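You operate a simulated robot arm through the tools that you are given. There is no shell and no other tool.

Carry out the task below with a simulated robot arm. There is one attempt and no reset: what you move stays moved.

## Task
Pile some things up. At the end: the white paint tin from the top of the wooden bench is on the green mat, with the blue wax tin from there on top of it and the blue chalk on top of that; the orange cap stands on top of the black camera; whatever was shut is shut again. Leave all else as you found it, and nothing knocked over.

It is judged by the outcome, as a careful person would: the job done as asked, and still so three seconds after it is handed in. It fails if anything else is knocked over, pushed out of place, dropped, spilled or broken. A push-on lid holds only when it is set on centred and level and pressed home; a screw cap is set on level and turned clockwise until tight.

## Robot
A 6-joint arm with a two-finger gripper, fixed in place. Base frame: the origin is on the floor under the middle of its stand, x ahead of it, y to its left, z up; the work surface is at about z = 900. Lengths are in mm, angles in rad, forces in N, time in s.
With the tool pointing down near the work surface it reaches from about 140 to 680 mm from the base axis. Its first joint turns from -1.152 to 1.152 rad. Payload 2.45 kg.
The tool frame sits at the grasp point between the pads (the TCP): z along the fingers, y along the line on which they close. The tips reach 30 mm beyond it. The gripper opens to 106 mm; its body begins 79 mm behind the TCP.
Orientation is that of the tool frame in the base frame, as a unit quaternion [w, x, y, z]. With the fingers straight down and closing along the base's y, the tool's x points along the base's -x, its y along +y and its z along -z.

## Interface
- The arm moves only by the tool send_rows. Its argument "series" is text: rows parted by semicolons, each of 6 numbers parted by spaces: the shift along the base's x, y, z in units of 100 mm (1.0 is 100 mm), then the turn, a rotation vector about the base's x, y, z in units of 60 degrees (1.0 is 60 degrees). In form: tx ty tz ax ay az; .... A call has 1 to 20 rows; each row is the pose to reach, as a shift and turn from the pose commanded when the call began. "claw" is the finger opening in mm, from 0 to 106, set as the call begins (left out, the last holds). A call with a number of a shift or a turn outside -1 to 1 is refused whole. Rows are played at 5 a second. More than 50 mm and 0.15 rad between two rows, or a gripper value outside its range, and nothing of the call is played. A pose out of reach is approached as far as the arm can. The call stops where the force on the tool passes 40 N (or 10 N more than at its start, if that is more) or the arm is blocked; 0.2 s more then pass. The fingers move at their own pace (about 153 mm/s each) and stop on an object; they squeeze with about 37 N. The grip force told is the motor's: it shows also when the fingers shut on nothing. Time passes only in rows, and 0.2 s behind the last, so rows that repeat a pose let the fingers close. It gives the time, the measured TCP pose, the force on the tool (base axes), the opening and the grip force at its end, in the units of the frame above (readings bear some noise), with the torque about the TCP (base axes, N m) and any sound that the robot's microphone picked up.
- Cameras (640 x 400 px; columns grow to the right, rows downward): "scene" is fixed at [74.9, 412.3, 1397.6]; the picture's right is [-0.64, -0.77, 0.00], its down [-0.47, 0.40, -0.79] and it looks along [0.60, -0.51, -0.62] (base axes); focal length 250 px, centre (320, 200). "wrist" rides on the gripper at [76, -2, -106] in the tool frame; the picture's right is [0.02, 1.00, 0.00], its down [-0.78, 0.02, -0.62] and it looks along [-0.62, 0.01, 0.78] (tool axes); focal length 247 px, centre (320, 200). There is no depth. A picture from a camera that has moved, and an enlarged one, comes with that camera's place and axes in the base frame and with its lens. The place of the scene camera against the robot may be out by one fixed shift of up to 18 mm in any direction.
- capture(camera): a new picture of that camera. No time passes.
- inspect(camera, box): a new picture of the part [left, top, right, bottom] of that camera's present view, enlarged. No time passes.
- finish_job(): hands the job in; it is judged then, once.

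Places have to be worked out from the pictures, the camera data and where the tool is seen. Open the gripper and draw the arm clear of the work before you hand the job in, unless the task says otherwise.

The tools are called after "Call:" as name(argument=value, ...) on one line, values as JSON. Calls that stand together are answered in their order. send_rows: Moves the arm, as the interface text tells. Its arguments: {"type":"object","properties":{"series":{"type":"string"},"claw":{"type":"number"}},"required":["series"]} The other tools are called the same way: capture (camera) takes a picture; inspect (camera, box) takes an enlarged picture of a part of a camera's view; finish_job () hands the job in.

At the start:

```text
t: 0.0
ee_pos: [389.1, -6.5, 1200.3]
tool_rot: [0.0, 0.0, 1.0, 0.0]
force: [0.4, 0.0, -0.3]
ft_torque: [-0.01, 0.05, 0.02]
grip_width: 106.2
grasp_force: 0.0
```

scene: 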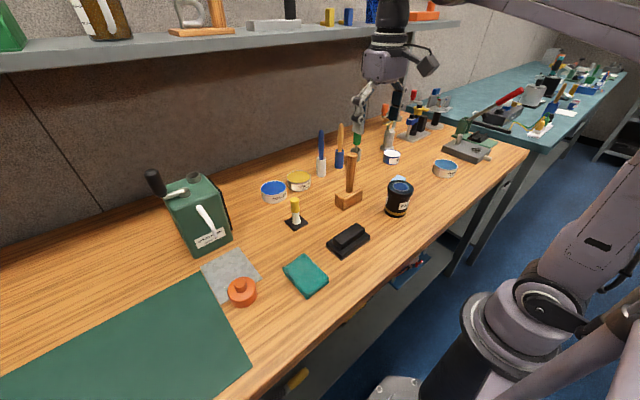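
wrist: 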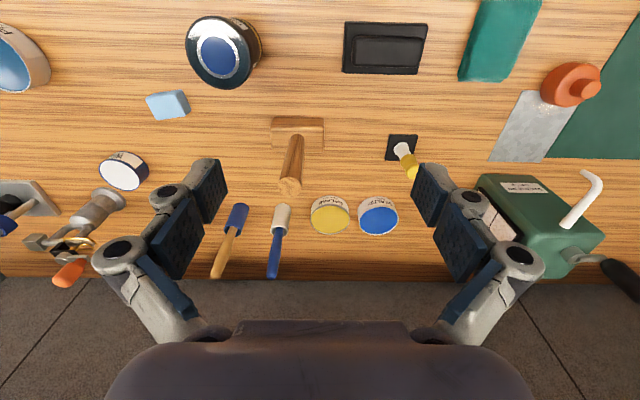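

The first pictures show a bench with tins, a black object, an orange cap and a green mat. I'll enlarge parts of both views to identify each item before moving.

Call:
inspect(camera="scene", box=[240, 120, 420, 240])

Call:
inspect(camera="scene", box=[140, 160, 380, 320])

Call:
inspect(camera="scene", box=[340, 80, 520, 220])

Call:
inspect(camera="wrist", box=[0, 0, 320, 200])

Call:
inspect(camera="wrist", box=[300, 0, 640, 250])

```text
3.33 times, centred on (330, 180) of scene
camera zoom: at [74.9, 412.3, 1397.6], right [-0.64, -0.77, 0.0], down [-0.47, 0.4, -0.79], along [0.6, -0.51, -0.62], focal length 833 px, centre (287, 267)
```

zoom: 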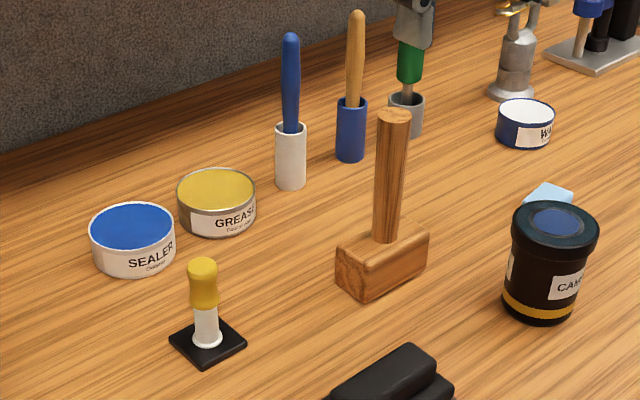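

```text
2.50 times, centred on (260, 240) of scene
camera zoom: at [74.9, 412.3, 1397.6], right [-0.64, -0.77, 0.0], down [-0.47, 0.4, -0.79], along [0.6, -0.51, -0.62], focal length 624 px, centre (470, 100)
```

zoom: 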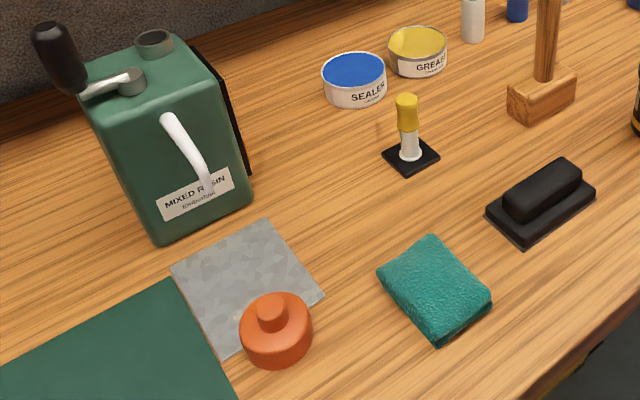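

```text
2.86 times, centred on (430, 150) of scene
camera zoom: at [74.9, 412.3, 1397.6], right [-0.64, -0.77, 0.0], down [-0.47, 0.4, -0.79], along [0.6, -0.51, -0.62], focal length 714 px, centre (6, 343)
```

zoom: 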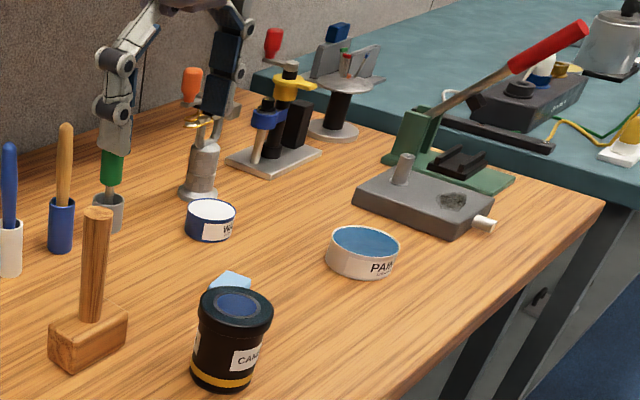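

```text
2.00 times, centred on (160, 100) of wrist
camera zoom: at [311.7, -8.6, 1305.8], right [-0.02, 1.0, 0.0], down [0.78, 0.02, 0.62], along [0.62, 0.01, -0.78], focal length 494 px, centre (640, 400)
```

zoom: 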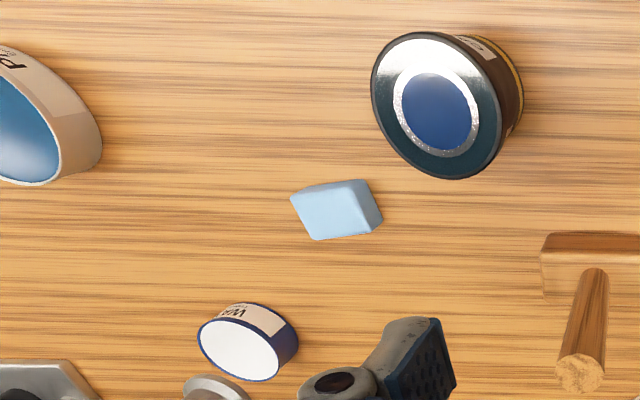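

```text
1.60 times, centred on (470, 125) of wrist
camera zoom: at [311.7, -8.6, 1305.8], right [-0.02, 1.0, 0.0], down [0.78, 0.02, 0.62], along [0.62, 0.01, -0.78], focal length 395 px, centre (80, 320)
```

zoom: 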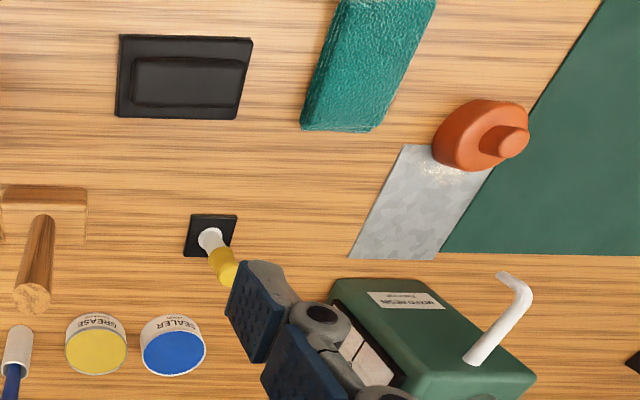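

The black cylinder looks labelled "CAM…", but there is also a flat black block. I'll enlarge both to tell which one is the camera, and check the paint and wax tins.

Call:
inspect(camera="scene", box=[370, 160, 430, 230])

Call:
inspect(camera="scene", box=[310, 210, 390, 270])

Call:
inspect(camera="scene", box=[420, 140, 500, 200])

Call:
inspect(camera="scene", box=[370, 130, 430, 200])

Call:
inspect(camera="scene", box=[0, 240, 320, 400])

Call:
inspect(camera="scene", box=[320, 220, 480, 340])

Call:
inspect(camera="scene", box=[0, 0, 480, 80])

```text
5.71 times, centred on (400, 195) of scene
camera zoom: at [74.9, 412.3, 1397.6], right [-0.64, -0.77, 0.0], down [-0.47, 0.4, -0.79], along [0.6, -0.51, -0.62], focal length 1428 px, centre (-137, 229)
```

zoom: 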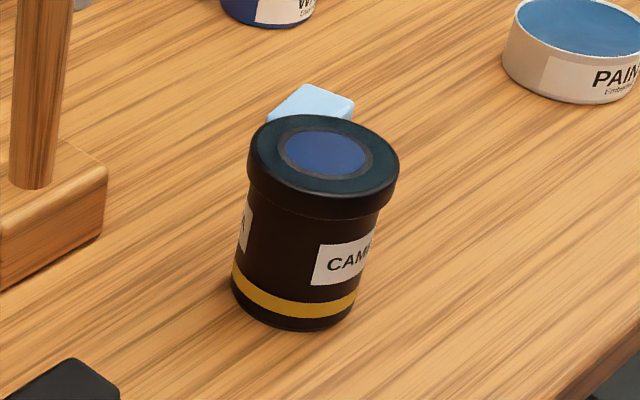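

```text
6.67 times, centred on (350, 240) of scene
camera zoom: at [74.9, 412.3, 1397.6], right [-0.64, -0.77, 0.0], down [-0.47, 0.4, -0.79], along [0.6, -0.51, -0.62], focal length 1665 px, centre (120, -67)
```

zoom: 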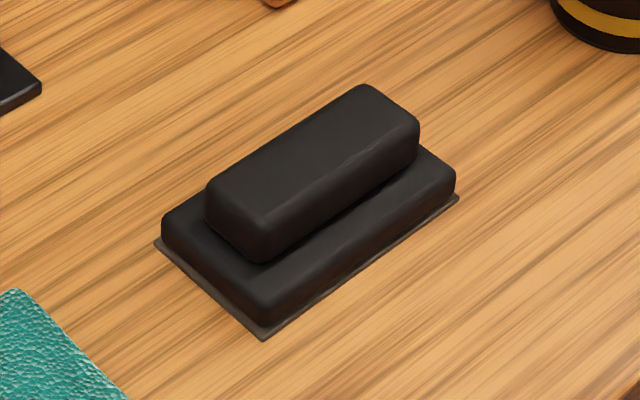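

```text
6.67 times, centred on (460, 170) of scene
camera zoom: at [74.9, 412.3, 1397.6], right [-0.64, -0.77, 0.0], down [-0.47, 0.4, -0.79], along [0.6, -0.51, -0.62], focal length 1665 px, centre (-613, 400)
```

zoom: 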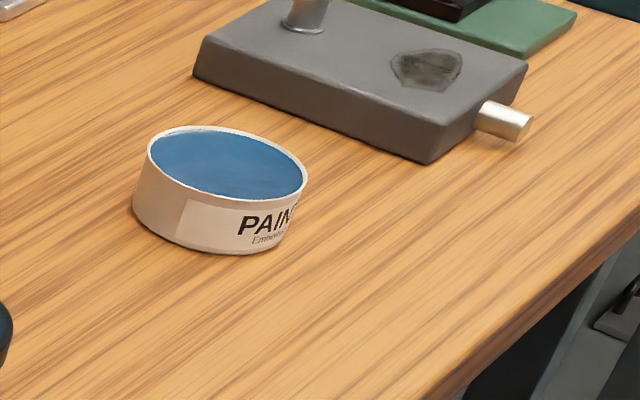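

```text
5.71 times, centred on (400, 165) of scene
camera zoom: at [74.9, 412.3, 1397.6], right [-0.64, -0.77, 0.0], down [-0.47, 0.4, -0.79], along [0.6, -0.51, -0.62], focal length 1428 px, centre (-137, 400)
```

zoom: 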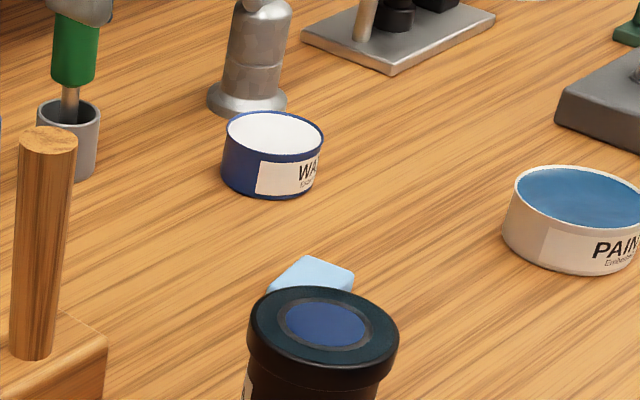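

```text
2.00 times, centred on (160, 320) of scene
camera zoom: at [74.9, 412.3, 1397.6], right [-0.64, -0.77, 0.0], down [-0.47, 0.4, -0.79], along [0.6, -0.51, -0.62], focal length 500 px, centre (640, -40)
```

zoom: 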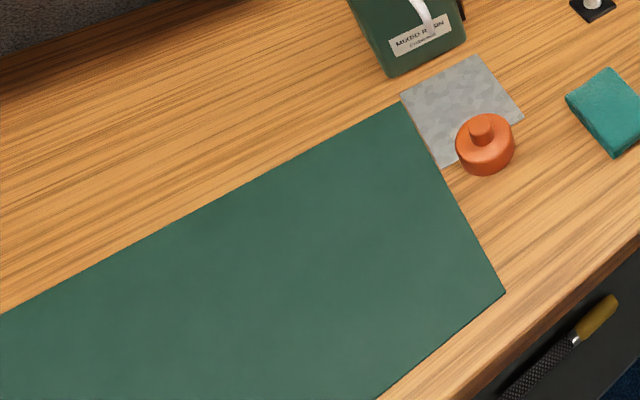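

```text
3.33 times, centred on (400, 280) of scene
camera zoom: at [74.9, 412.3, 1397.6], right [-0.64, -0.77, 0.0], down [-0.47, 0.4, -0.79], along [0.6, -0.51, -0.62], focal length 833 px, centre (53, -67)
```

zoom: 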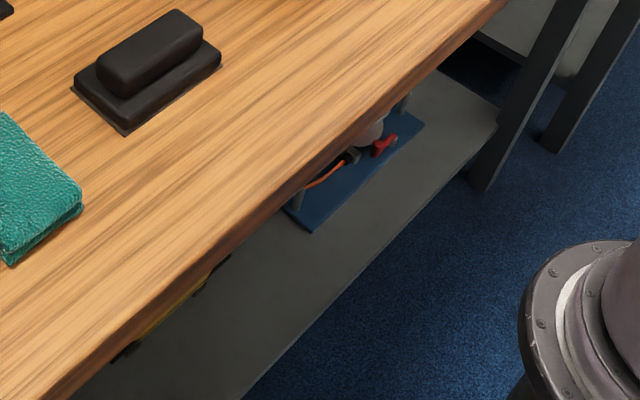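

```text
1.33 times, centred on (240, 40) of scene
camera zoom: at [74.9, 412.3, 1397.6], right [-0.64, -0.77, 0.0], down [-0.47, 0.4, -0.79], along [0.6, -0.51, -0.62], focal length 333 px, centre (427, 413)
```

zoom: 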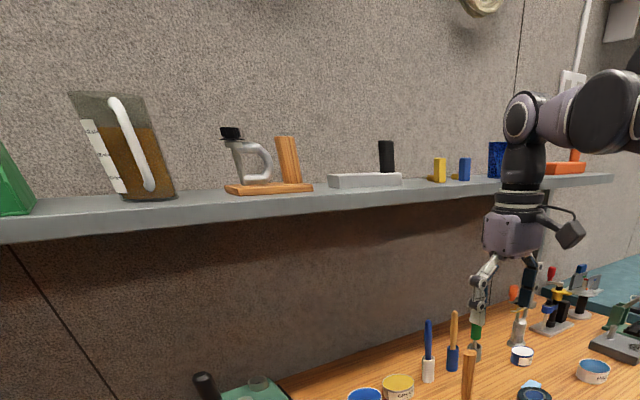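

The cylinder is the labelled black "CAM…" item at roughly (362, -132), the chalk is around (436, -242), the wax tin around (560, -365) and the paint tin around (384, -427). I'll move the wrist camera towards that side, staying high, for a closer look.

Call:
send_rows(series="-0.13 -0.33 -0.1 0 0 0; -0.26 -0.66 -0.2 0 0 0; -0.39 -1.0 -0.3 0 0 0", claw=106)

Call:
send_rows(series="0 -0.33 -0.1 0 0 0; 0 -0.66 -0.2 0 0 0; 0 -1.0 -0.3 0 0 0")

Call:
capture(camera="wrist")

```text
t: 0.8
ee_pos: [349.5, -106.9, 1169.4]
tool_rot: [0.0, 0.0, 1.0, 0.001]
force: [-0.1, -0.3, -0.3]
ft_torque: [0.02, -0.01, -0.01]
grip_width: 105.9
grasp_force: 0.1
```

```text
t: 1.6
ee_pos: [350.0, -206.9, 1139.7]
tool_rot: [0.0, 0.0, 1.0, -0.001]
force: [-0.6, 0.1, 0.8]
ft_torque: [0.0, -0.01, 0.03]
grip_width: 105.9
grasp_force: 0.2
```

```text
taken
camera wrist: at [273.4, -209.1, 1245.7], right [-0.02, 1.0, 0.0], down [0.78, 0.02, 0.62], along [0.62, 0.01, -0.78], focal length 247 px, centre (320, 200)
```

wrist: 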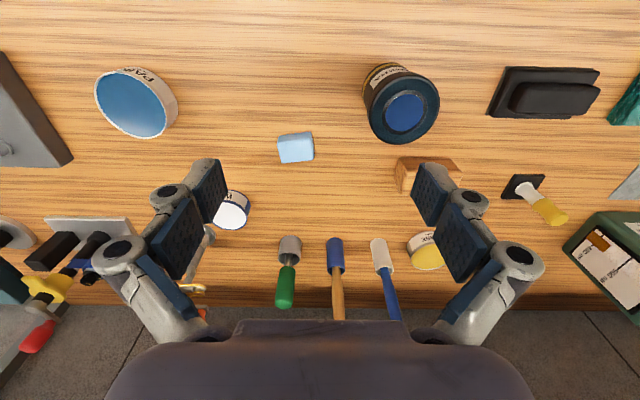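

From here I can see the camera's label and the paint, chalk and wax items more clearly. I'll enlarge them to measure positions and sizes.

Call:
inspect(camera="wrist", box=[340, 50, 460, 150])

Call:
inspect(camera="wrist", box=[80, 50, 200, 150])

Call:
inspect(camera="wrist", box=[180, 110, 340, 240])

Call:
capture(camera="scene")

```text
4.00 times, centred on (400, 100) of wrist
camera zoom: at [273.4, -209.1, 1245.7], right [-0.02, 1.0, 0.0], down [0.78, 0.02, 0.62], along [0.62, 0.01, -0.78], focal length 988 px, centre (0, 600)
```

zoom: 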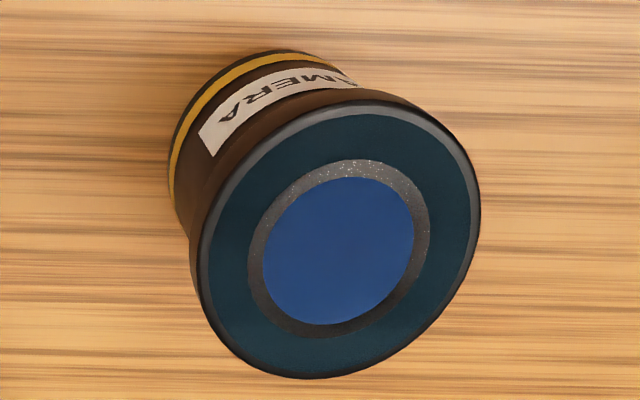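

```text
4.00 times, centred on (140, 100) of wrist
camera zoom: at [273.4, -209.1, 1245.7], right [-0.02, 1.0, 0.0], down [0.78, 0.02, 0.62], along [0.62, 0.01, -0.78], focal length 988 px, centre (1040, 600)
```

zoom: 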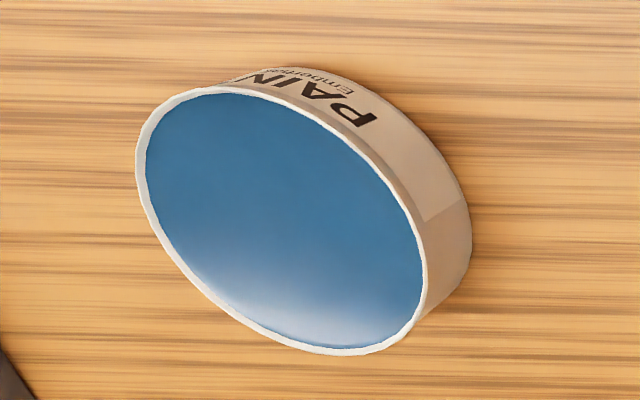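

```text
3.08 times, centred on (260, 175) of wrist
camera zoom: at [273.4, -209.1, 1245.7], right [-0.02, 1.0, 0.0], down [0.78, 0.02, 0.62], along [0.62, 0.01, -0.78], focal length 760 px, centre (505, 277)
```

zoom: 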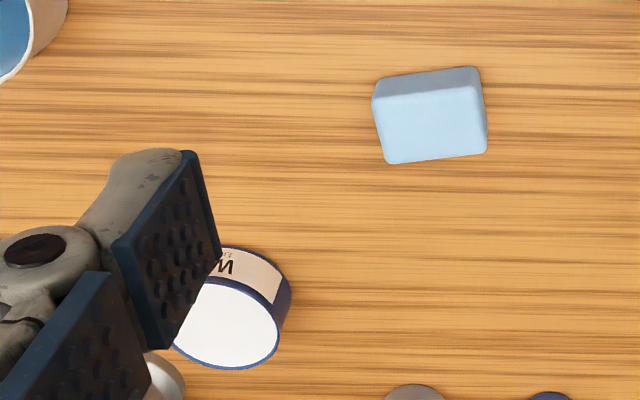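

```text
taken
```

scene: 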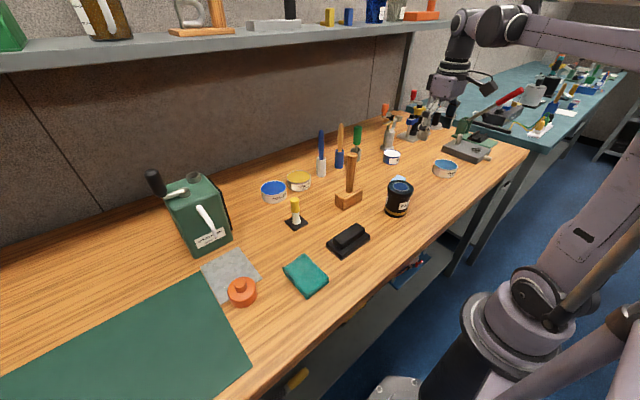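

The label reads "CAMERA", so the cylinder is the target for the cap. Next I'll move above the paint tin at about (378, -446), staying high, and re-measure from there.

Call:
send_rows(series="0 -0.33 0 0 0 0; 0 -0.66 0 0 0 0; 0 -1.0 0 0 0 0")

Call:
send_rows(series="0.1 -0.4 -0.1 0 0 0; 0.2 -0.8 -0.2 0 0 0; 0.28 -1.0 -0.3 0 0 0; 0.28 -1.0 -0.3 0 0 0")

Call:
capture(camera="wrist")

```text
t: 2.4
ee_pos: [349.4, -308.7, 1141.6]
tool_rot: [0.0, 0.001, 1.0, 0.0]
force: [0.1, 0.1, -0.7]
ft_torque: [-0.01, -0.01, 0.02]
grip_width: 106.2
grasp_force: 0.0
```

```text
t: 3.4
ee_pos: [376.8, -406.1, 1110.3]
tool_rot: [0.0, 0.0, 1.0, 0.0]
force: [0.2, 0.9, -0.2]
ft_torque: [-0.01, -0.01, -0.01]
grip_width: 105.9
grasp_force: 0.0
```

```text
taken
camera wrist: at [300.7, -408.9, 1216.1], right [-0.02, 1.0, 0.0], down [0.78, 0.02, 0.62], along [0.62, 0.01, -0.78], focal length 247 px, centre (320, 200)
```

wrist: 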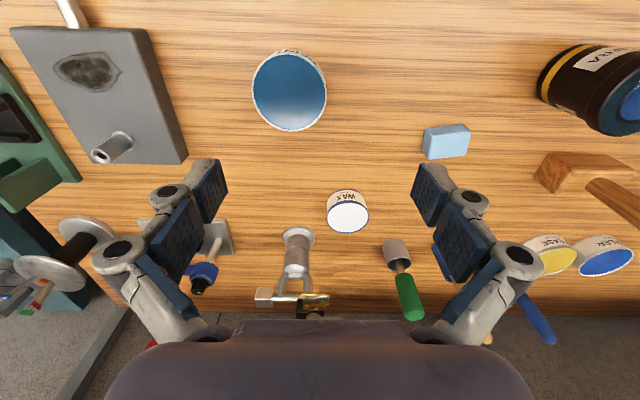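

Call:
inspect(camera="wrist", box=[230, 40, 350, 140])

Call:
inspect(camera="wrist", box=[240, 170, 440, 320])

Call:
inspect(camera="wrist", box=[400, 110, 490, 170])

```text
4.00 times, centred on (290, 90) of wrist
camera zoom: at [300.7, -408.9, 1216.1], right [-0.02, 1.0, 0.0], down [0.78, 0.02, 0.62], along [0.62, 0.01, -0.78], focal length 988 px, centre (440, 640)
```

zoom: 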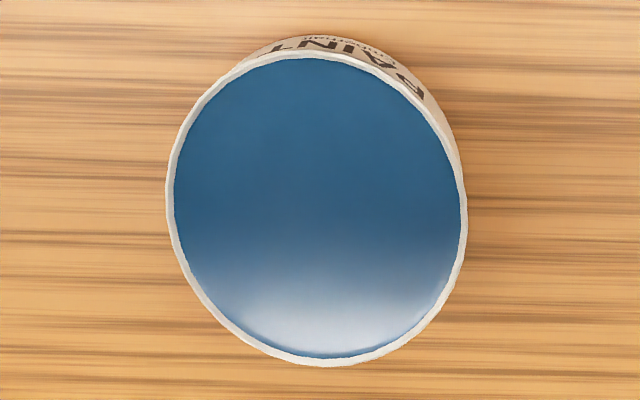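

```text
2.67 times, centred on (340, 245) of wrist
camera zoom: at [300.7, -408.9, 1216.1], right [-0.02, 1.0, 0.0], down [0.78, 0.02, 0.62], along [0.62, 0.01, -0.78], focal length 659 px, centre (267, 80)
```

zoom: 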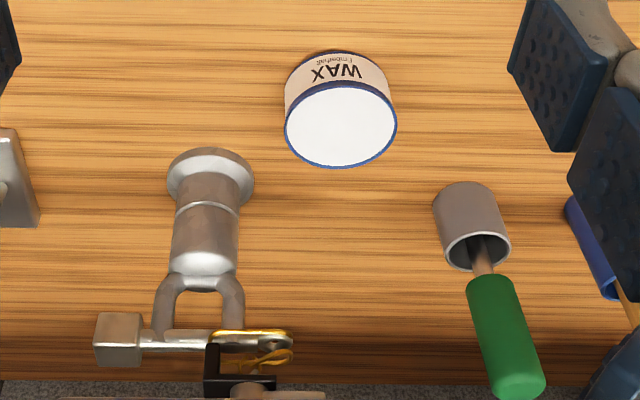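

```text
6.67 times, centred on (445, 140) of wrist
camera zoom: at [300.7, -408.9, 1216.1], right [-0.02, 1.0, 0.0], down [0.78, 0.02, 0.62], along [0.62, 0.01, -0.78], focal length 1646 px, centre (-513, 600)
```

zoom: 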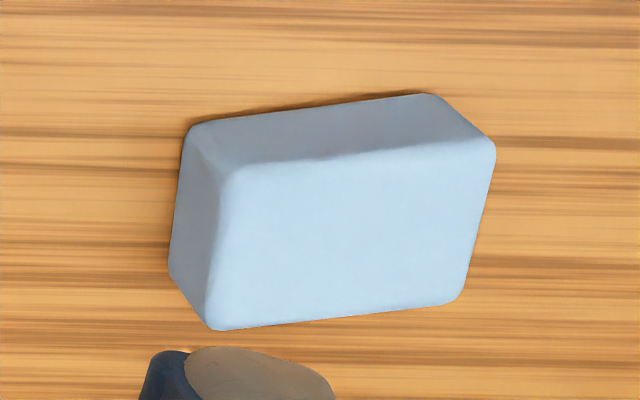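

Triangulating two views puts the paint tin centre at about (377, -442), top z about 934, diameter about 82. The chalk is at about (439, -240), 47×34×24 mm and yawed about 8°, and the wax tin is about (562, -360). I'll line up over the paint tin, come down to z 1000 and check again.

Call:
send_rows(series="0 -0.2 -0.2 0 0 0; 0 -0.35 -0.5 0 0 0; 0 -0.35 -0.8 0 0 0; 0 -0.35 -1.0 0 0 0; 0 -0.35 -1.0 0 0 0")

Call:
capture(camera="wrist")

Call:
inspect(camera="scene", box=[390, 80, 510, 200])

```text
t: 4.6
ee_pos: [376.7, -442.4, 1010.8]
tool_rot: [0.0, 0.0, 1.0, 0.0]
force: [-0.3, 0.5, 0.2]
ft_torque: [0.01, 0.0, -0.04]
grip_width: 106.0
grasp_force: 0.1
```

```text
taken
camera wrist: at [301.0, -443.8, 1115.7], right [-0.02, 1.0, 0.0], down [0.78, 0.02, 0.62], along [0.62, 0.01, -0.78], focal length 247 px, centre (320, 200)
```

wrist: 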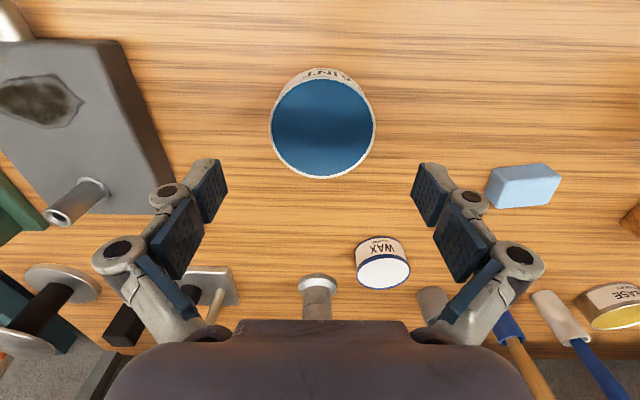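

```text
3.33 times, centred on (450, 140) of scene
camera zoom: at [74.9, 412.3, 1397.6], right [-0.64, -0.77, 0.0], down [-0.47, 0.4, -0.79], along [0.6, -0.51, -0.62], focal length 833 px, centre (-113, 400)
```

zoom: 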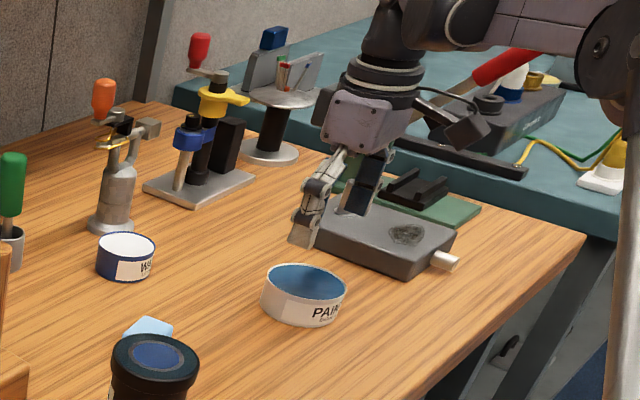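

The tin is centred under the gripper within about 1.5 mm. I'll lower to z≈940 with the gripper open, then close.

Call:
send_rows(series="-0.01 0.01 -0.25 0 0 0; -0.01 0.01 -0.5 0 0 0; -0.01 0.01 -0.65 0 0 0; -0.01 0.01 -0.7 0 0 0; -0.01 0.01 -0.7 0 0 0")

Call:
capture(camera="wrist")

```text
t: 5.8
ee_pos: [375.7, -440.4, 940.9]
tool_rot: [0.0, 0.001, 1.0, 0.0]
force: [-0.8, 0.0, -1.1]
ft_torque: [-0.02, 0.0, -0.05]
grip_width: 106.1
grasp_force: 0.1
```

```text
taken
camera wrist: at [299.7, -442.7, 1045.3], right [-0.02, 1.0, 0.0], down [0.78, 0.02, 0.62], along [0.62, 0.01, -0.78], focal length 247 px, centre (320, 200)
```

wrist: 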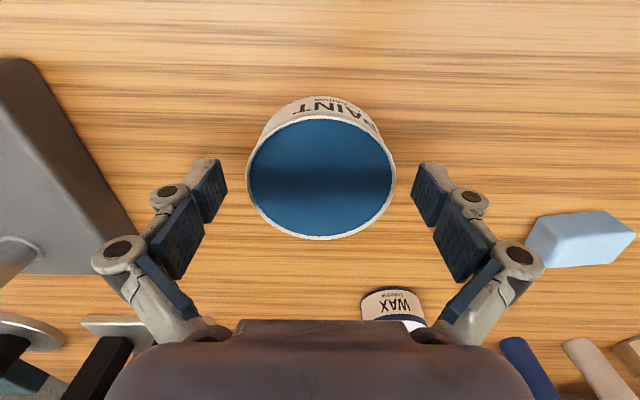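

The tin sits between the pads, centred. Closing on it now.

Call:
send_rows(series="0 0 0 0 0 0; 0 0 0 0 0 0; 0 0 0 0 0 0; 0 0 0 0 0 0", claw=70)

```text
t: 6.8
ee_pos: [376.1, -439.8, 940.5]
tool_rot: [0.001, 0.0, 1.0, 0.0]
force: [0.8, 0.3, 13.0]
ft_torque: [0.01, 0.0, -0.09]
grip_width: 79.5
grasp_force: 36.9
```

Gripped at 79.5 mm; the 13 N upward force suggests the closing fingers pressed the tin slightly onto the table. I'll lift gently and watch the readings.

Call:
send_rows(series="0 0 0.05 0 0 0; 0 0 0.15 0 0 0; 0 0 0.3 0 0 0; 0 0 0.5 0 0 0; 0 0 0.5 0 0 0")

Call:
capture(camera="wrist")

Call:
inspect(camera="scene", box=[390, 80, 510, 200])

```text
t: 8.0
ee_pos: [376.8, -439.8, 990.8]
tool_rot: [0.0, -0.001, 1.0, 0.0]
force: [0.3, -0.7, -2.0]
ft_torque: [-0.03, 0.01, 0.0]
grip_width: 79.4
grasp_force: 36.6
```

```text
taken
camera wrist: at [299.9, -442.5, 1096.2], right [-0.02, 1.0, 0.0], down [0.78, 0.02, 0.62], along [0.62, 0.01, -0.78], focal length 247 px, centre (320, 200)
```

wrist: 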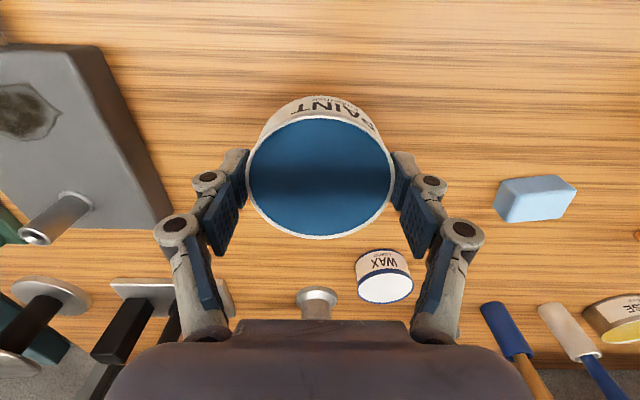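

```text
3.33 times, centred on (450, 140) of scene
camera zoom: at [75.0, 412.3, 1397.6], right [-0.64, -0.77, 0.0], down [-0.47, 0.4, -0.79], along [0.6, -0.51, -0.62], focal length 833 px, centre (-113, 400)
```

zoom: 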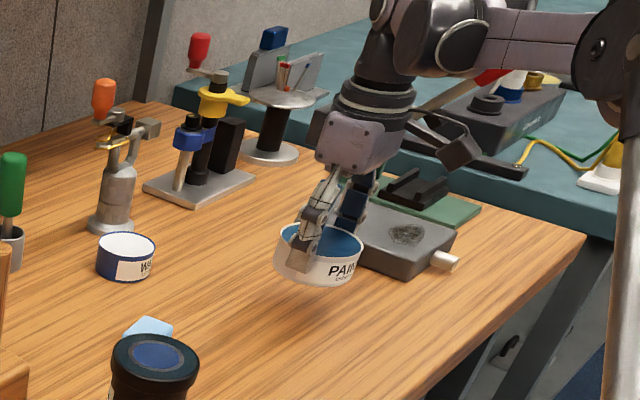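

The tin is held level and clear. I'll raise it to about z 1100, above the mallet handle (about 1080 and off to the side), and carry it along y toward the mat.

Call:
send_rows(series="0 0 0.35 0 0 0; 0 0 0.7 0 0 0; 0 0.1 1.0 0 0 0")

Call:
send_rows(series="0 0.3 0.1 0 0 0; 0 0.65 0.2 0 0 0; 0 1.0 0.2 0 0 0")

Call:
send_rows(series="0 0.35 0 0 0 0; 0 0.7 0 0 0 0; 0 1.0 0 0 0 0")

Call:
send_rows(series="0 0.35 0 0 0 0; 0 0.7 0 0 0 0; 0 1.0 0 0 0 0")

Call:
send_rows(series="0 0.35 0 0 0 0; 0 0.7 0 0 0 0; 0 1.0 0 0 0 0")

Call:
capture(camera="scene")

```text
t: 8.8
ee_pos: [377.2, -428.9, 1091.5]
tool_rot: [0.0, 0.0, 1.0, 0.0]
force: [0.0, -0.6, -1.8]
ft_torque: [-0.02, 0.0, -0.04]
grip_width: 79.4
grasp_force: 37.5
```

```text
t: 9.6
ee_pos: [376.8, -329.1, 1110.5]
tool_rot: [0.0, 0.0, 1.0, 0.0]
force: [0.5, -0.3, -2.0]
ft_torque: [-0.03, -0.01, -0.05]
grip_width: 79.4
grasp_force: 37.2
```

```text
t: 10.4
ee_pos: [375.9, -230.9, 1111.7]
tool_rot: [-0.001, 0.0, 1.0, 0.0]
force: [0.1, 0.0, -1.8]
ft_torque: [0.01, 0.0, -0.01]
grip_width: 79.6
grasp_force: 37.6
```

```text
t: 11.2
ee_pos: [376.3, -130.5, 1110.0]
tool_rot: [0.0, 0.0, 1.0, 0.0]
force: [0.3, -0.5, -1.4]
ft_torque: [0.04, 0.0, -0.01]
grip_width: 79.4
grasp_force: 36.8
```

```text
t: 12.0
ee_pos: [376.4, -29.5, 1110.6]
tool_rot: [0.0, 0.0, 1.0, -0.001]
force: [-0.3, 0.6, -2.6]
ft_torque: [-0.02, 0.02, 0.01]
grip_width: 79.3
grasp_force: 37.0
```

```text
taken
```

scene: 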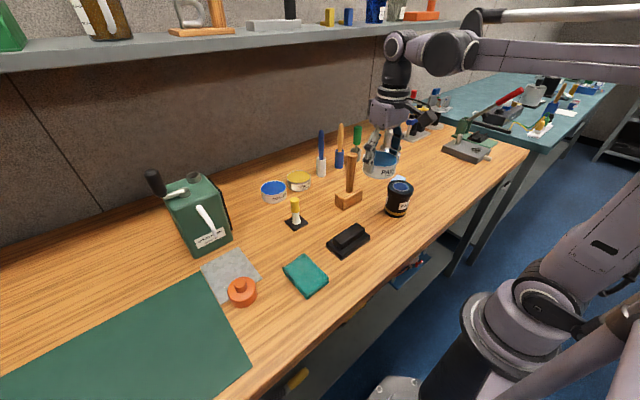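

Still held and clear. Continuing along y toward the mat.

Call:
send_rows(series="0 0.35 0 0 0 0; 0 0.7 0 0 0 0; 0 1.0 0 0 0 0")

Call:
send_rows(series="0 0.35 0 0 0 0; 0 0.7 0 0 0 0; 0 1.0 0 0 0 0")

Call:
send_rows(series="0 0.35 0 0 0 0; 0 0.7 0 0 0 0; 0 1.0 0 0 0 0")

Call:
send_rows(series="0 0.35 0 0 0 0; 0 0.7 0 0 0 0; 0 1.0 0 0 0 0; 0 1.0 0 0 0 0")

Call:
capture(camera="wrist")

Call:
capture(camera="scene")

```text
t: 12.8
ee_pos: [376.9, 69.6, 1110.0]
tool_rot: [0.0, 0.001, 1.0, 0.0]
force: [-0.1, -0.3, -2.4]
ft_torque: [-0.05, 0.02, 0.01]
grip_width: 79.4
grasp_force: 37.4
```

```text
t: 13.6
ee_pos: [377.0, 169.8, 1110.7]
tool_rot: [0.0, 0.0, 1.0, 0.001]
force: [0.1, 0.1, -2.1]
ft_torque: [-0.03, -0.02, -0.01]
grip_width: 79.4
grasp_force: 36.5
```

```text
t: 14.4
ee_pos: [375.7, 269.7, 1110.9]
tool_rot: [0.0, 0.0, 1.0, 0.0]
force: [0.5, 0.4, -2.0]
ft_torque: [0.0, 0.03, -0.01]
grip_width: 79.4
grasp_force: 36.9
```

```text
t: 15.4
ee_pos: [375.6, 368.9, 1110.0]
tool_rot: [0.0, 0.0, 1.0, 0.0]
force: [0.4, -0.9, -1.7]
ft_torque: [0.0, -0.01, -0.04]
grip_width: 79.6
grasp_force: 37.5
```

```text
taken
camera wrist: at [298.8, 367.3, 1215.6], right [-0.02, 1.0, 0.0], down [0.78, 0.02, 0.62], along [0.62, 0.01, -0.78], focal length 247 px, centre (320, 200)
```

wrist: 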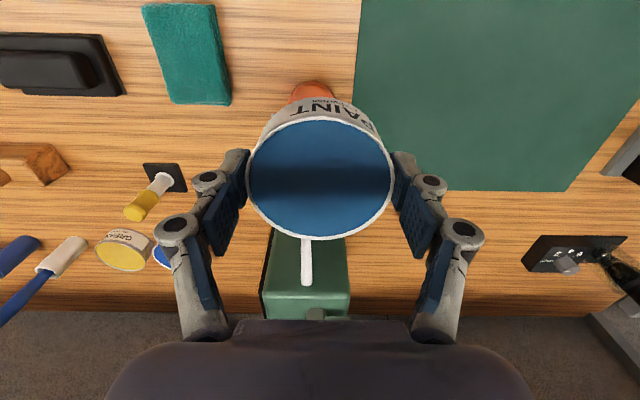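

```text
taken
```

scene: 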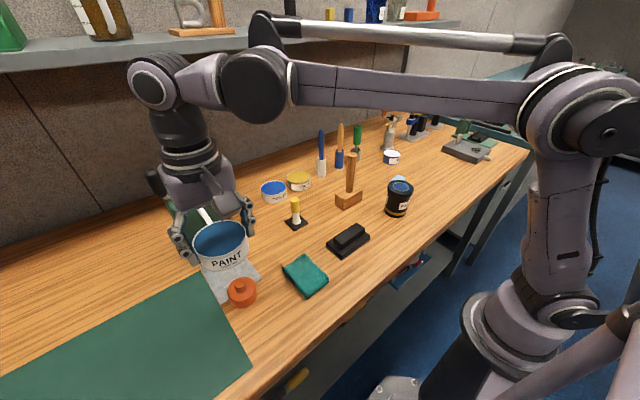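

The mat spans y≈410–763, x up to ≈525. I'll place the tin at about (381, 490), well on the mat and clear of the orange cap and its neighbours; moving over there and lowering.

Call:
send_rows(series="0 0.35 0 0 0 0; 0.02 0.7 0 0 0 0; 0.05 1.0 0 0 0 0")

Call:
send_rows(series="0 0.2 -0.2 0 0 0; 0 0.2 -0.6 0 0 0; 0 0.2 -1.0 0 0 0; 0 0.2 -1.0 0 0 0")

Call:
capture(camera="wrist")

Call:
capture(camera="scene")

```text
t: 16.2
ee_pos: [380.6, 469.2, 1110.4]
tool_rot: [0.001, 0.0, 1.0, 0.0]
force: [0.2, 0.0, -1.5]
ft_torque: [-0.05, 0.03, -0.01]
grip_width: 79.3
grasp_force: 37.2
```

```text
t: 17.2
ee_pos: [380.9, 489.3, 1009.7]
tool_rot: [0.0, 0.0, 1.0, 0.001]
force: [-0.2, 0.2, -3.0]
ft_torque: [-0.01, -0.01, -0.03]
grip_width: 79.4
grasp_force: 37.0
```

```text
taken
camera wrist: at [304.2, 486.8, 1115.8], right [-0.02, 1.0, 0.0], down [0.78, 0.02, 0.62], along [0.62, 0.01, -0.78], focal length 247 px, centre (320, 200)
```

wrist: 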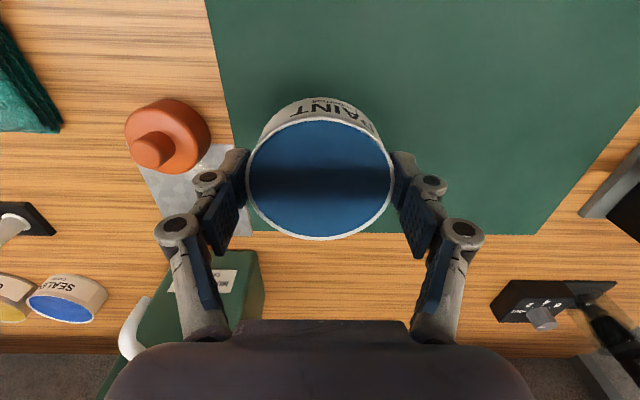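

```text
taken
```

scene: 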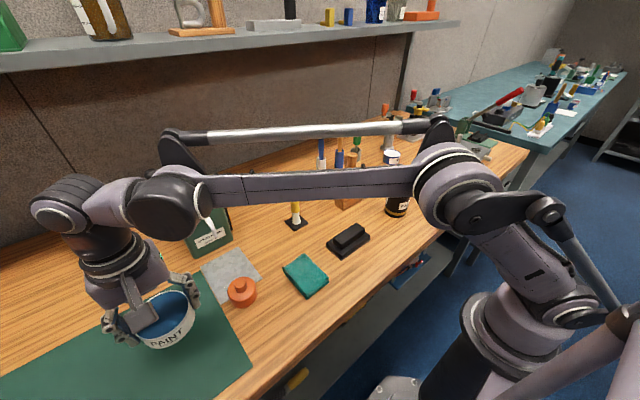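

The tin is over the mat with good clearance all round. Lowering to just above the mat.

Call:
send_rows(series="0 0 -0.3 0 0 0; 0 0 -0.55 0 0 0; 0 0 -0.64 0 0 0; 0 0 -0.64 0 0 0")

Call:
send_rows(series="0 0 -0.01 0 0 0; 0 0 -0.02 0 0 0; 0 0 -0.03 0 0 0; 0 0 -0.03 0 0 0")

```text
t: 18.2
ee_pos: [381.2, 490.2, 946.4]
tool_rot: [0.0, 0.0, 1.0, 0.0]
force: [-0.1, 0.7, -1.6]
ft_torque: [0.0, 0.01, 0.0]
grip_width: 79.4
grasp_force: 37.0
```

```text
t: 19.2
ee_pos: [381.1, 489.3, 942.2]
tool_rot: [0.0, 0.0, 1.0, 0.0]
force: [-0.1, -0.2, -1.9]
ft_torque: [0.03, 0.02, 0.0]
grip_width: 79.4
grasp_force: 37.1
```

No contact yet at z≈943. I'll keep stepping down in 1 mm rows until the force shows the mat.

Call:
send_rows(series="0 0 -0.01 0 0 0; 0 0 -0.02 0 0 0; 0 0 -0.02 0 0 0")

```text
t: 20.0
ee_pos: [380.2, 488.9, 942.2]
tool_rot: [0.001, 0.0, 1.0, 0.0]
force: [0.8, 1.8, 18.6]
ft_torque: [-0.01, -0.08, -0.19]
grip_width: 79.3
grasp_force: 37.2
```

Contact with the mat (18.6 N). Releasing now, then rising straight up.

Call:
send_rows(series="0 0 0.01 0 0 0; 0 0 0.01 0 0 0; 0 0 0.01 0 0 0; 0 0 0.01 0 0 0", claw=106)

Call:
capture(camera="wrist")

```text
t: 21.0
ee_pos: [380.4, 489.5, 943.4]
tool_rot: [-0.001, 0.0, 1.0, 0.0]
force: [0.5, -0.1, -0.5]
ft_torque: [0.01, 0.02, 0.03]
grip_width: 105.8
grasp_force: 0.1
```

```text
taken
camera wrist: at [304.5, 487.5, 1047.9], right [-0.02, 1.0, 0.0], down [0.78, 0.02, 0.62], along [0.62, 0.01, -0.78], focal length 247 px, centre (320, 200)
```

wrist: 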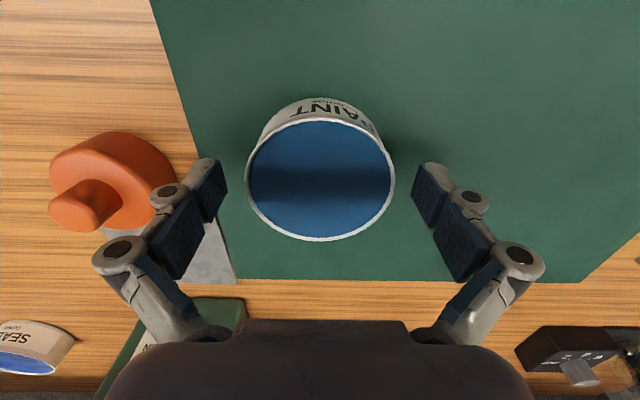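

The tin stands on the mat. I'll zoom in to see how deep the surface lies under the rim, then retreat upward.

Call:
inspect(camera="wrist", box=[240, 80, 400, 250])

Call:
send_rows(series="0 0 0.3 0 0 0; 0 0 0.65 0 0 0; 0 0 1.0 0 0 0; 0 0 1.0 0 0 0")

Call:
inspect(camera="wrist", box=[240, 60, 400, 190])

Call:
capture(camera="wrist")

Call:
inspect(camera="scene", box=[100, 230, 280, 370])

```text
2.35 times, centred on (320, 165) of wrist
camera zoom: at [304.5, 487.5, 1047.9], right [-0.02, 1.0, 0.0], down [0.78, 0.02, 0.62], along [0.62, 0.01, -0.78], focal length 581 px, centre (320, 282)
```

zoom: 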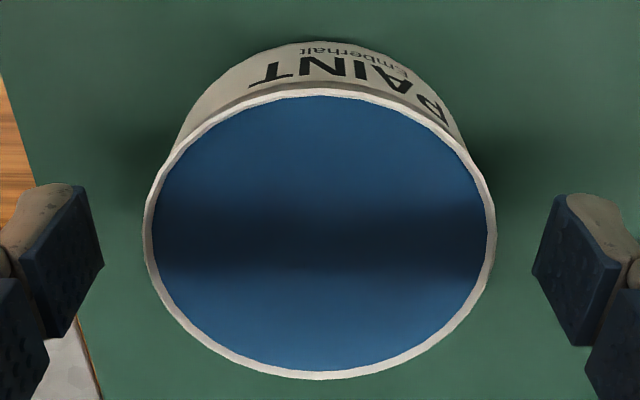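

```text
t: 22.0
ee_pos: [379.5, 490.7, 1043.0]
tool_rot: [0.001, 0.0, 1.0, 0.0]
force: [-0.1, 0.2, 0.3]
ft_torque: [-0.01, -0.01, -0.02]
grip_width: 105.9
grasp_force: 0.0
```

```text
3.08 times, centred on (320, 125) of wrist
camera zoom: at [304.2, 487.8, 1148.3], right [-0.02, 1.0, 0.0], down [0.78, 0.02, 0.62], along [0.62, 0.01, -0.78], focal length 760 px, centre (320, 431)
```

zoom: 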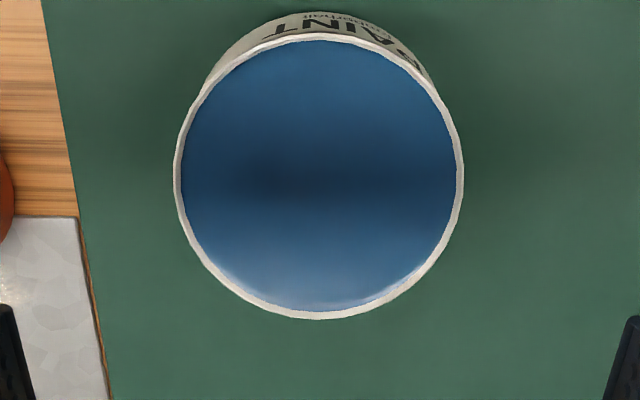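

```text
taken
camera wrist: at [304.2, 487.8, 1148.3], right [-0.02, 1.0, 0.0], down [0.78, 0.02, 0.62], along [0.62, 0.01, -0.78], focal length 247 px, centre (320, 200)
```

wrist: 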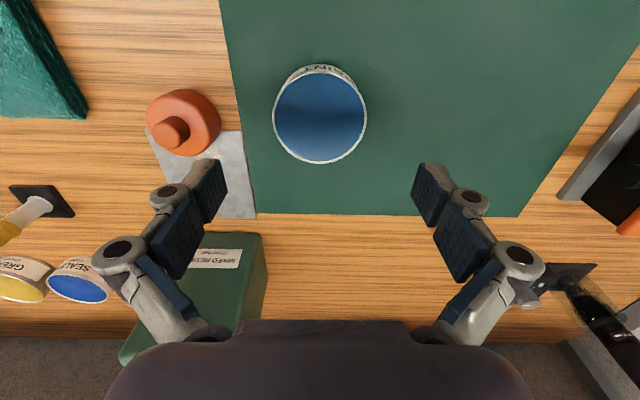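

```text
2.86 times, centred on (190, 300) of scene
camera zoom: at [74.9, 412.3, 1397.6], right [-0.64, -0.77, 0.0], down [-0.47, 0.4, -0.79], along [0.6, -0.51, -0.62], focal length 714 px, centre (691, -86)
```

zoom: 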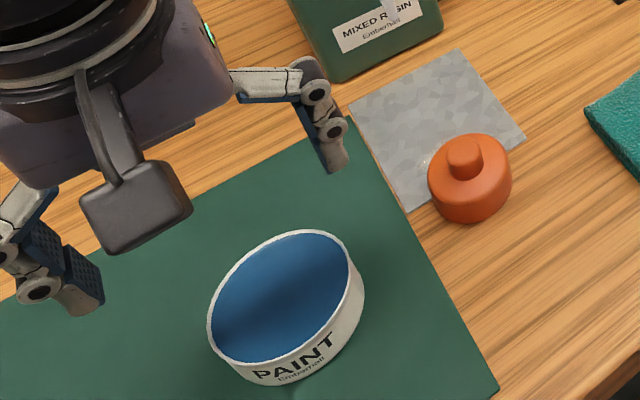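

The blue surface is nearly flush with the rim, so the wax tin can sit flat on it. Since the arm is next to the orange cap, I'll do the cap first: moving over it at about (397, 357) to measure.

Call:
send_rows(series="0.05 -0.35 0 0 0 0; 0.1 -0.7 0 0 0 0; 0.15 -1.0 0 0 0 0")

Call:
send_rows(series="0 -0.32 0 0 0 0; 0 -0.32 0 0 0 0")

Call:
capture(camera="wrist")

Call:
inspect(camera="wrist", box=[240, 60, 400, 200])

```text
t: 22.8
ee_pos: [396.2, 389.9, 1042.5]
tool_rot: [0.0, 0.0, 1.0, 0.0]
force: [0.2, -0.1, -0.6]
ft_torque: [-0.04, 0.02, 0.02]
grip_width: 106.0
grasp_force: 0.1
```

```text
t: 23.4
ee_pos: [396.6, 357.9, 1042.8]
tool_rot: [0.0, 0.0, 1.0, 0.0]
force: [-0.3, 0.7, 0.9]
ft_torque: [0.02, -0.01, -0.01]
grip_width: 105.8
grasp_force: 0.1
```

```text
taken
camera wrist: at [319.8, 355.8, 1148.2], right [-0.02, 1.0, 0.0], down [0.78, 0.02, 0.62], along [0.62, 0.01, -0.78], focal length 247 px, centre (320, 200)
```

wrist: 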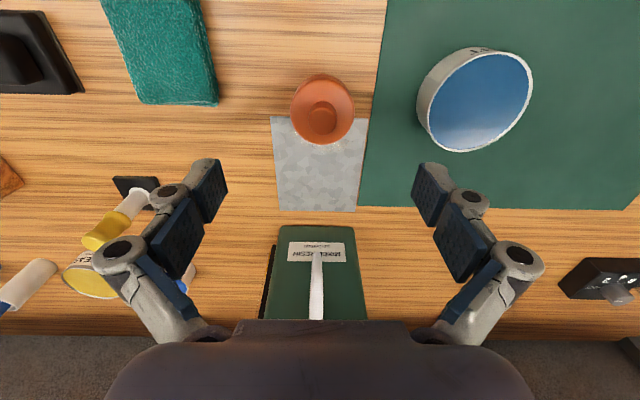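

```text
2.86 times, centred on (320, 130) of wrist
camera zoom: at [319.8, 355.8, 1148.2], right [-0.02, 1.0, 0.0], down [0.78, 0.02, 0.62], along [0.62, 0.01, -0.78], focal length 706 px, centre (320, 400)
```

zoom: 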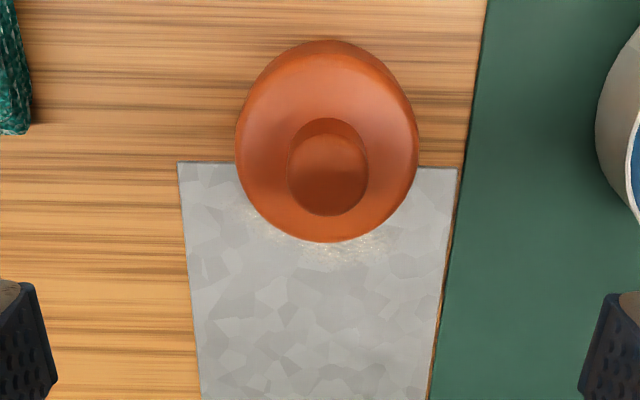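

The cap centre works out at about (400, 359), body about 63 mm wide, and overall height about 40 mm. The paint tin is near, so I'll narrow the gripper to 82 mm, shift by (+4, +2), lower to z≈980 and check.

Call:
send_rows(series="0.04 0.02 -0.2 0 0 0; 0.04 0.02 -0.4 0 0 0; 0.04 0.02 -0.6 0 0 0; 0.04 0.02 -0.6 0 0 0", claw=82)

Call:
capture(camera="wrist")

Call:
inspect(camera="scene", box=[140, 210, 320, 340])

```text
t: 24.4
ee_pos: [399.7, 359.6, 981.9]
tool_rot: [0.0, 0.0, 1.0, 0.0]
force: [-0.2, 0.3, -0.2]
ft_torque: [-0.04, -0.02, -0.04]
grip_width: 82.0
grasp_force: 0.0
```

```text
taken
camera wrist: at [324.0, 357.9, 1087.7], right [-0.02, 1.0, 0.0], down [0.78, 0.02, 0.62], along [0.62, 0.01, -0.78], focal length 247 px, centre (320, 200)
```

wrist: 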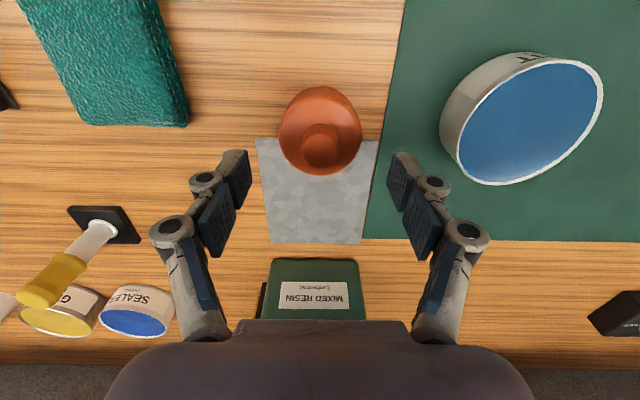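

```text
3.08 times, centred on (230, 275) of scene
camera zoom: at [74.9, 412.3, 1397.6], right [-0.64, -0.77, 0.0], down [-0.47, 0.4, -0.79], along [0.6, -0.51, -0.62], focal length 769 px, centre (597, -31)
```

zoom: 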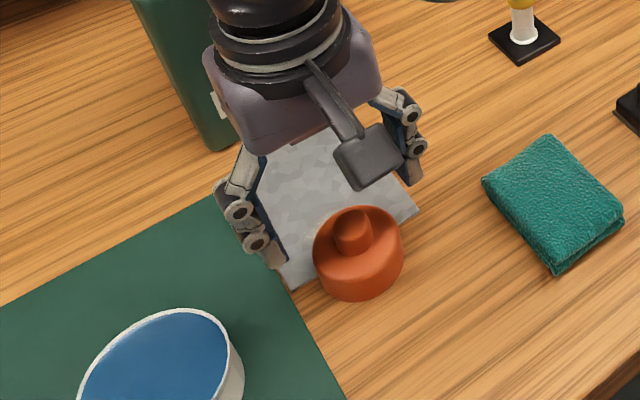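

Cap is centred in the column between the fingers. Lowering to z≈937 around its body and closing.

Call:
send_rows(series="0 0 -0.2 0 0 0; 0 0 -0.35 0 0 0; 0 0 -0.45 0 0 0; 0 0 -0.45 0 0 0")

Call:
capture(camera="wrist")

Call:
inspect(camera="scene", box=[140, 210, 320, 340])

```text
t: 25.4
ee_pos: [401.4, 359.3, 935.7]
tool_rot: [0.0, 0.0, 1.0, -0.001]
force: [0.6, -0.2, -0.5]
ft_torque: [-0.01, 0.03, -0.01]
grip_width: 81.7
grasp_force: 0.0
```

```text
taken
camera wrist: at [324.2, 357.4, 1042.2], right [-0.02, 1.0, 0.0], down [0.78, 0.02, 0.62], along [0.62, 0.01, -0.78], focal length 247 px, centre (320, 200)
```

wrist: 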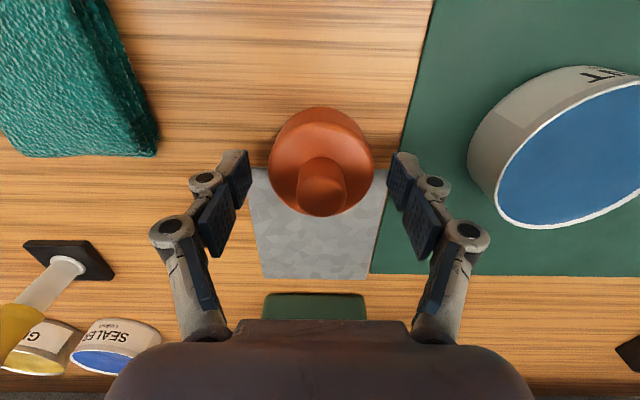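

```text
3.08 times, centred on (230, 275) of scene
camera zoom: at [74.9, 412.3, 1397.6], right [-0.64, -0.77, 0.0], down [-0.47, 0.4, -0.79], along [0.6, -0.51, -0.62], focal length 769 px, centre (597, -31)
```

zoom: 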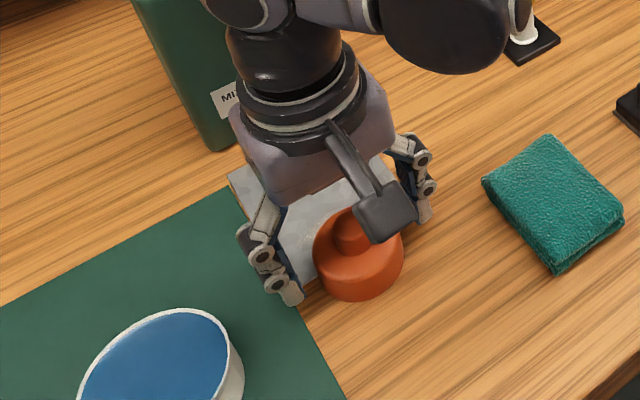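

Cap is centred between the pads both ways. Closing.

Call:
send_rows(series="0 0 0 0 0 0; 0 0 0 0 0 0; 0 0 0 0 0 0; 0 0 0 0 0 0", claw=50)

Call:
capture(camera="wrist")

```text
t: 26.4
ee_pos: [400.7, 360.2, 937.3]
tool_rot: [0.0, 0.0, 1.0, 0.0]
force: [-0.5, -0.1, 0.7]
ft_torque: [0.0, 0.01, 0.01]
grip_width: 59.0
grasp_force: 37.4
```

```text
taken
camera wrist: at [324.1, 357.4, 1042.4], right [-0.02, 1.0, 0.0], down [0.78, 0.02, 0.62], along [0.62, 0.01, -0.78], focal length 247 px, centre (320, 200)
```

wrist: 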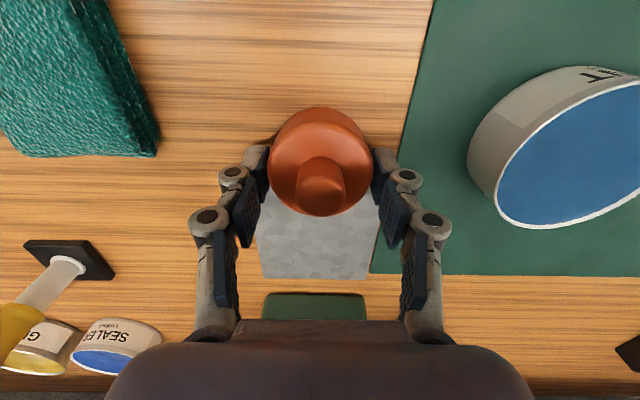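

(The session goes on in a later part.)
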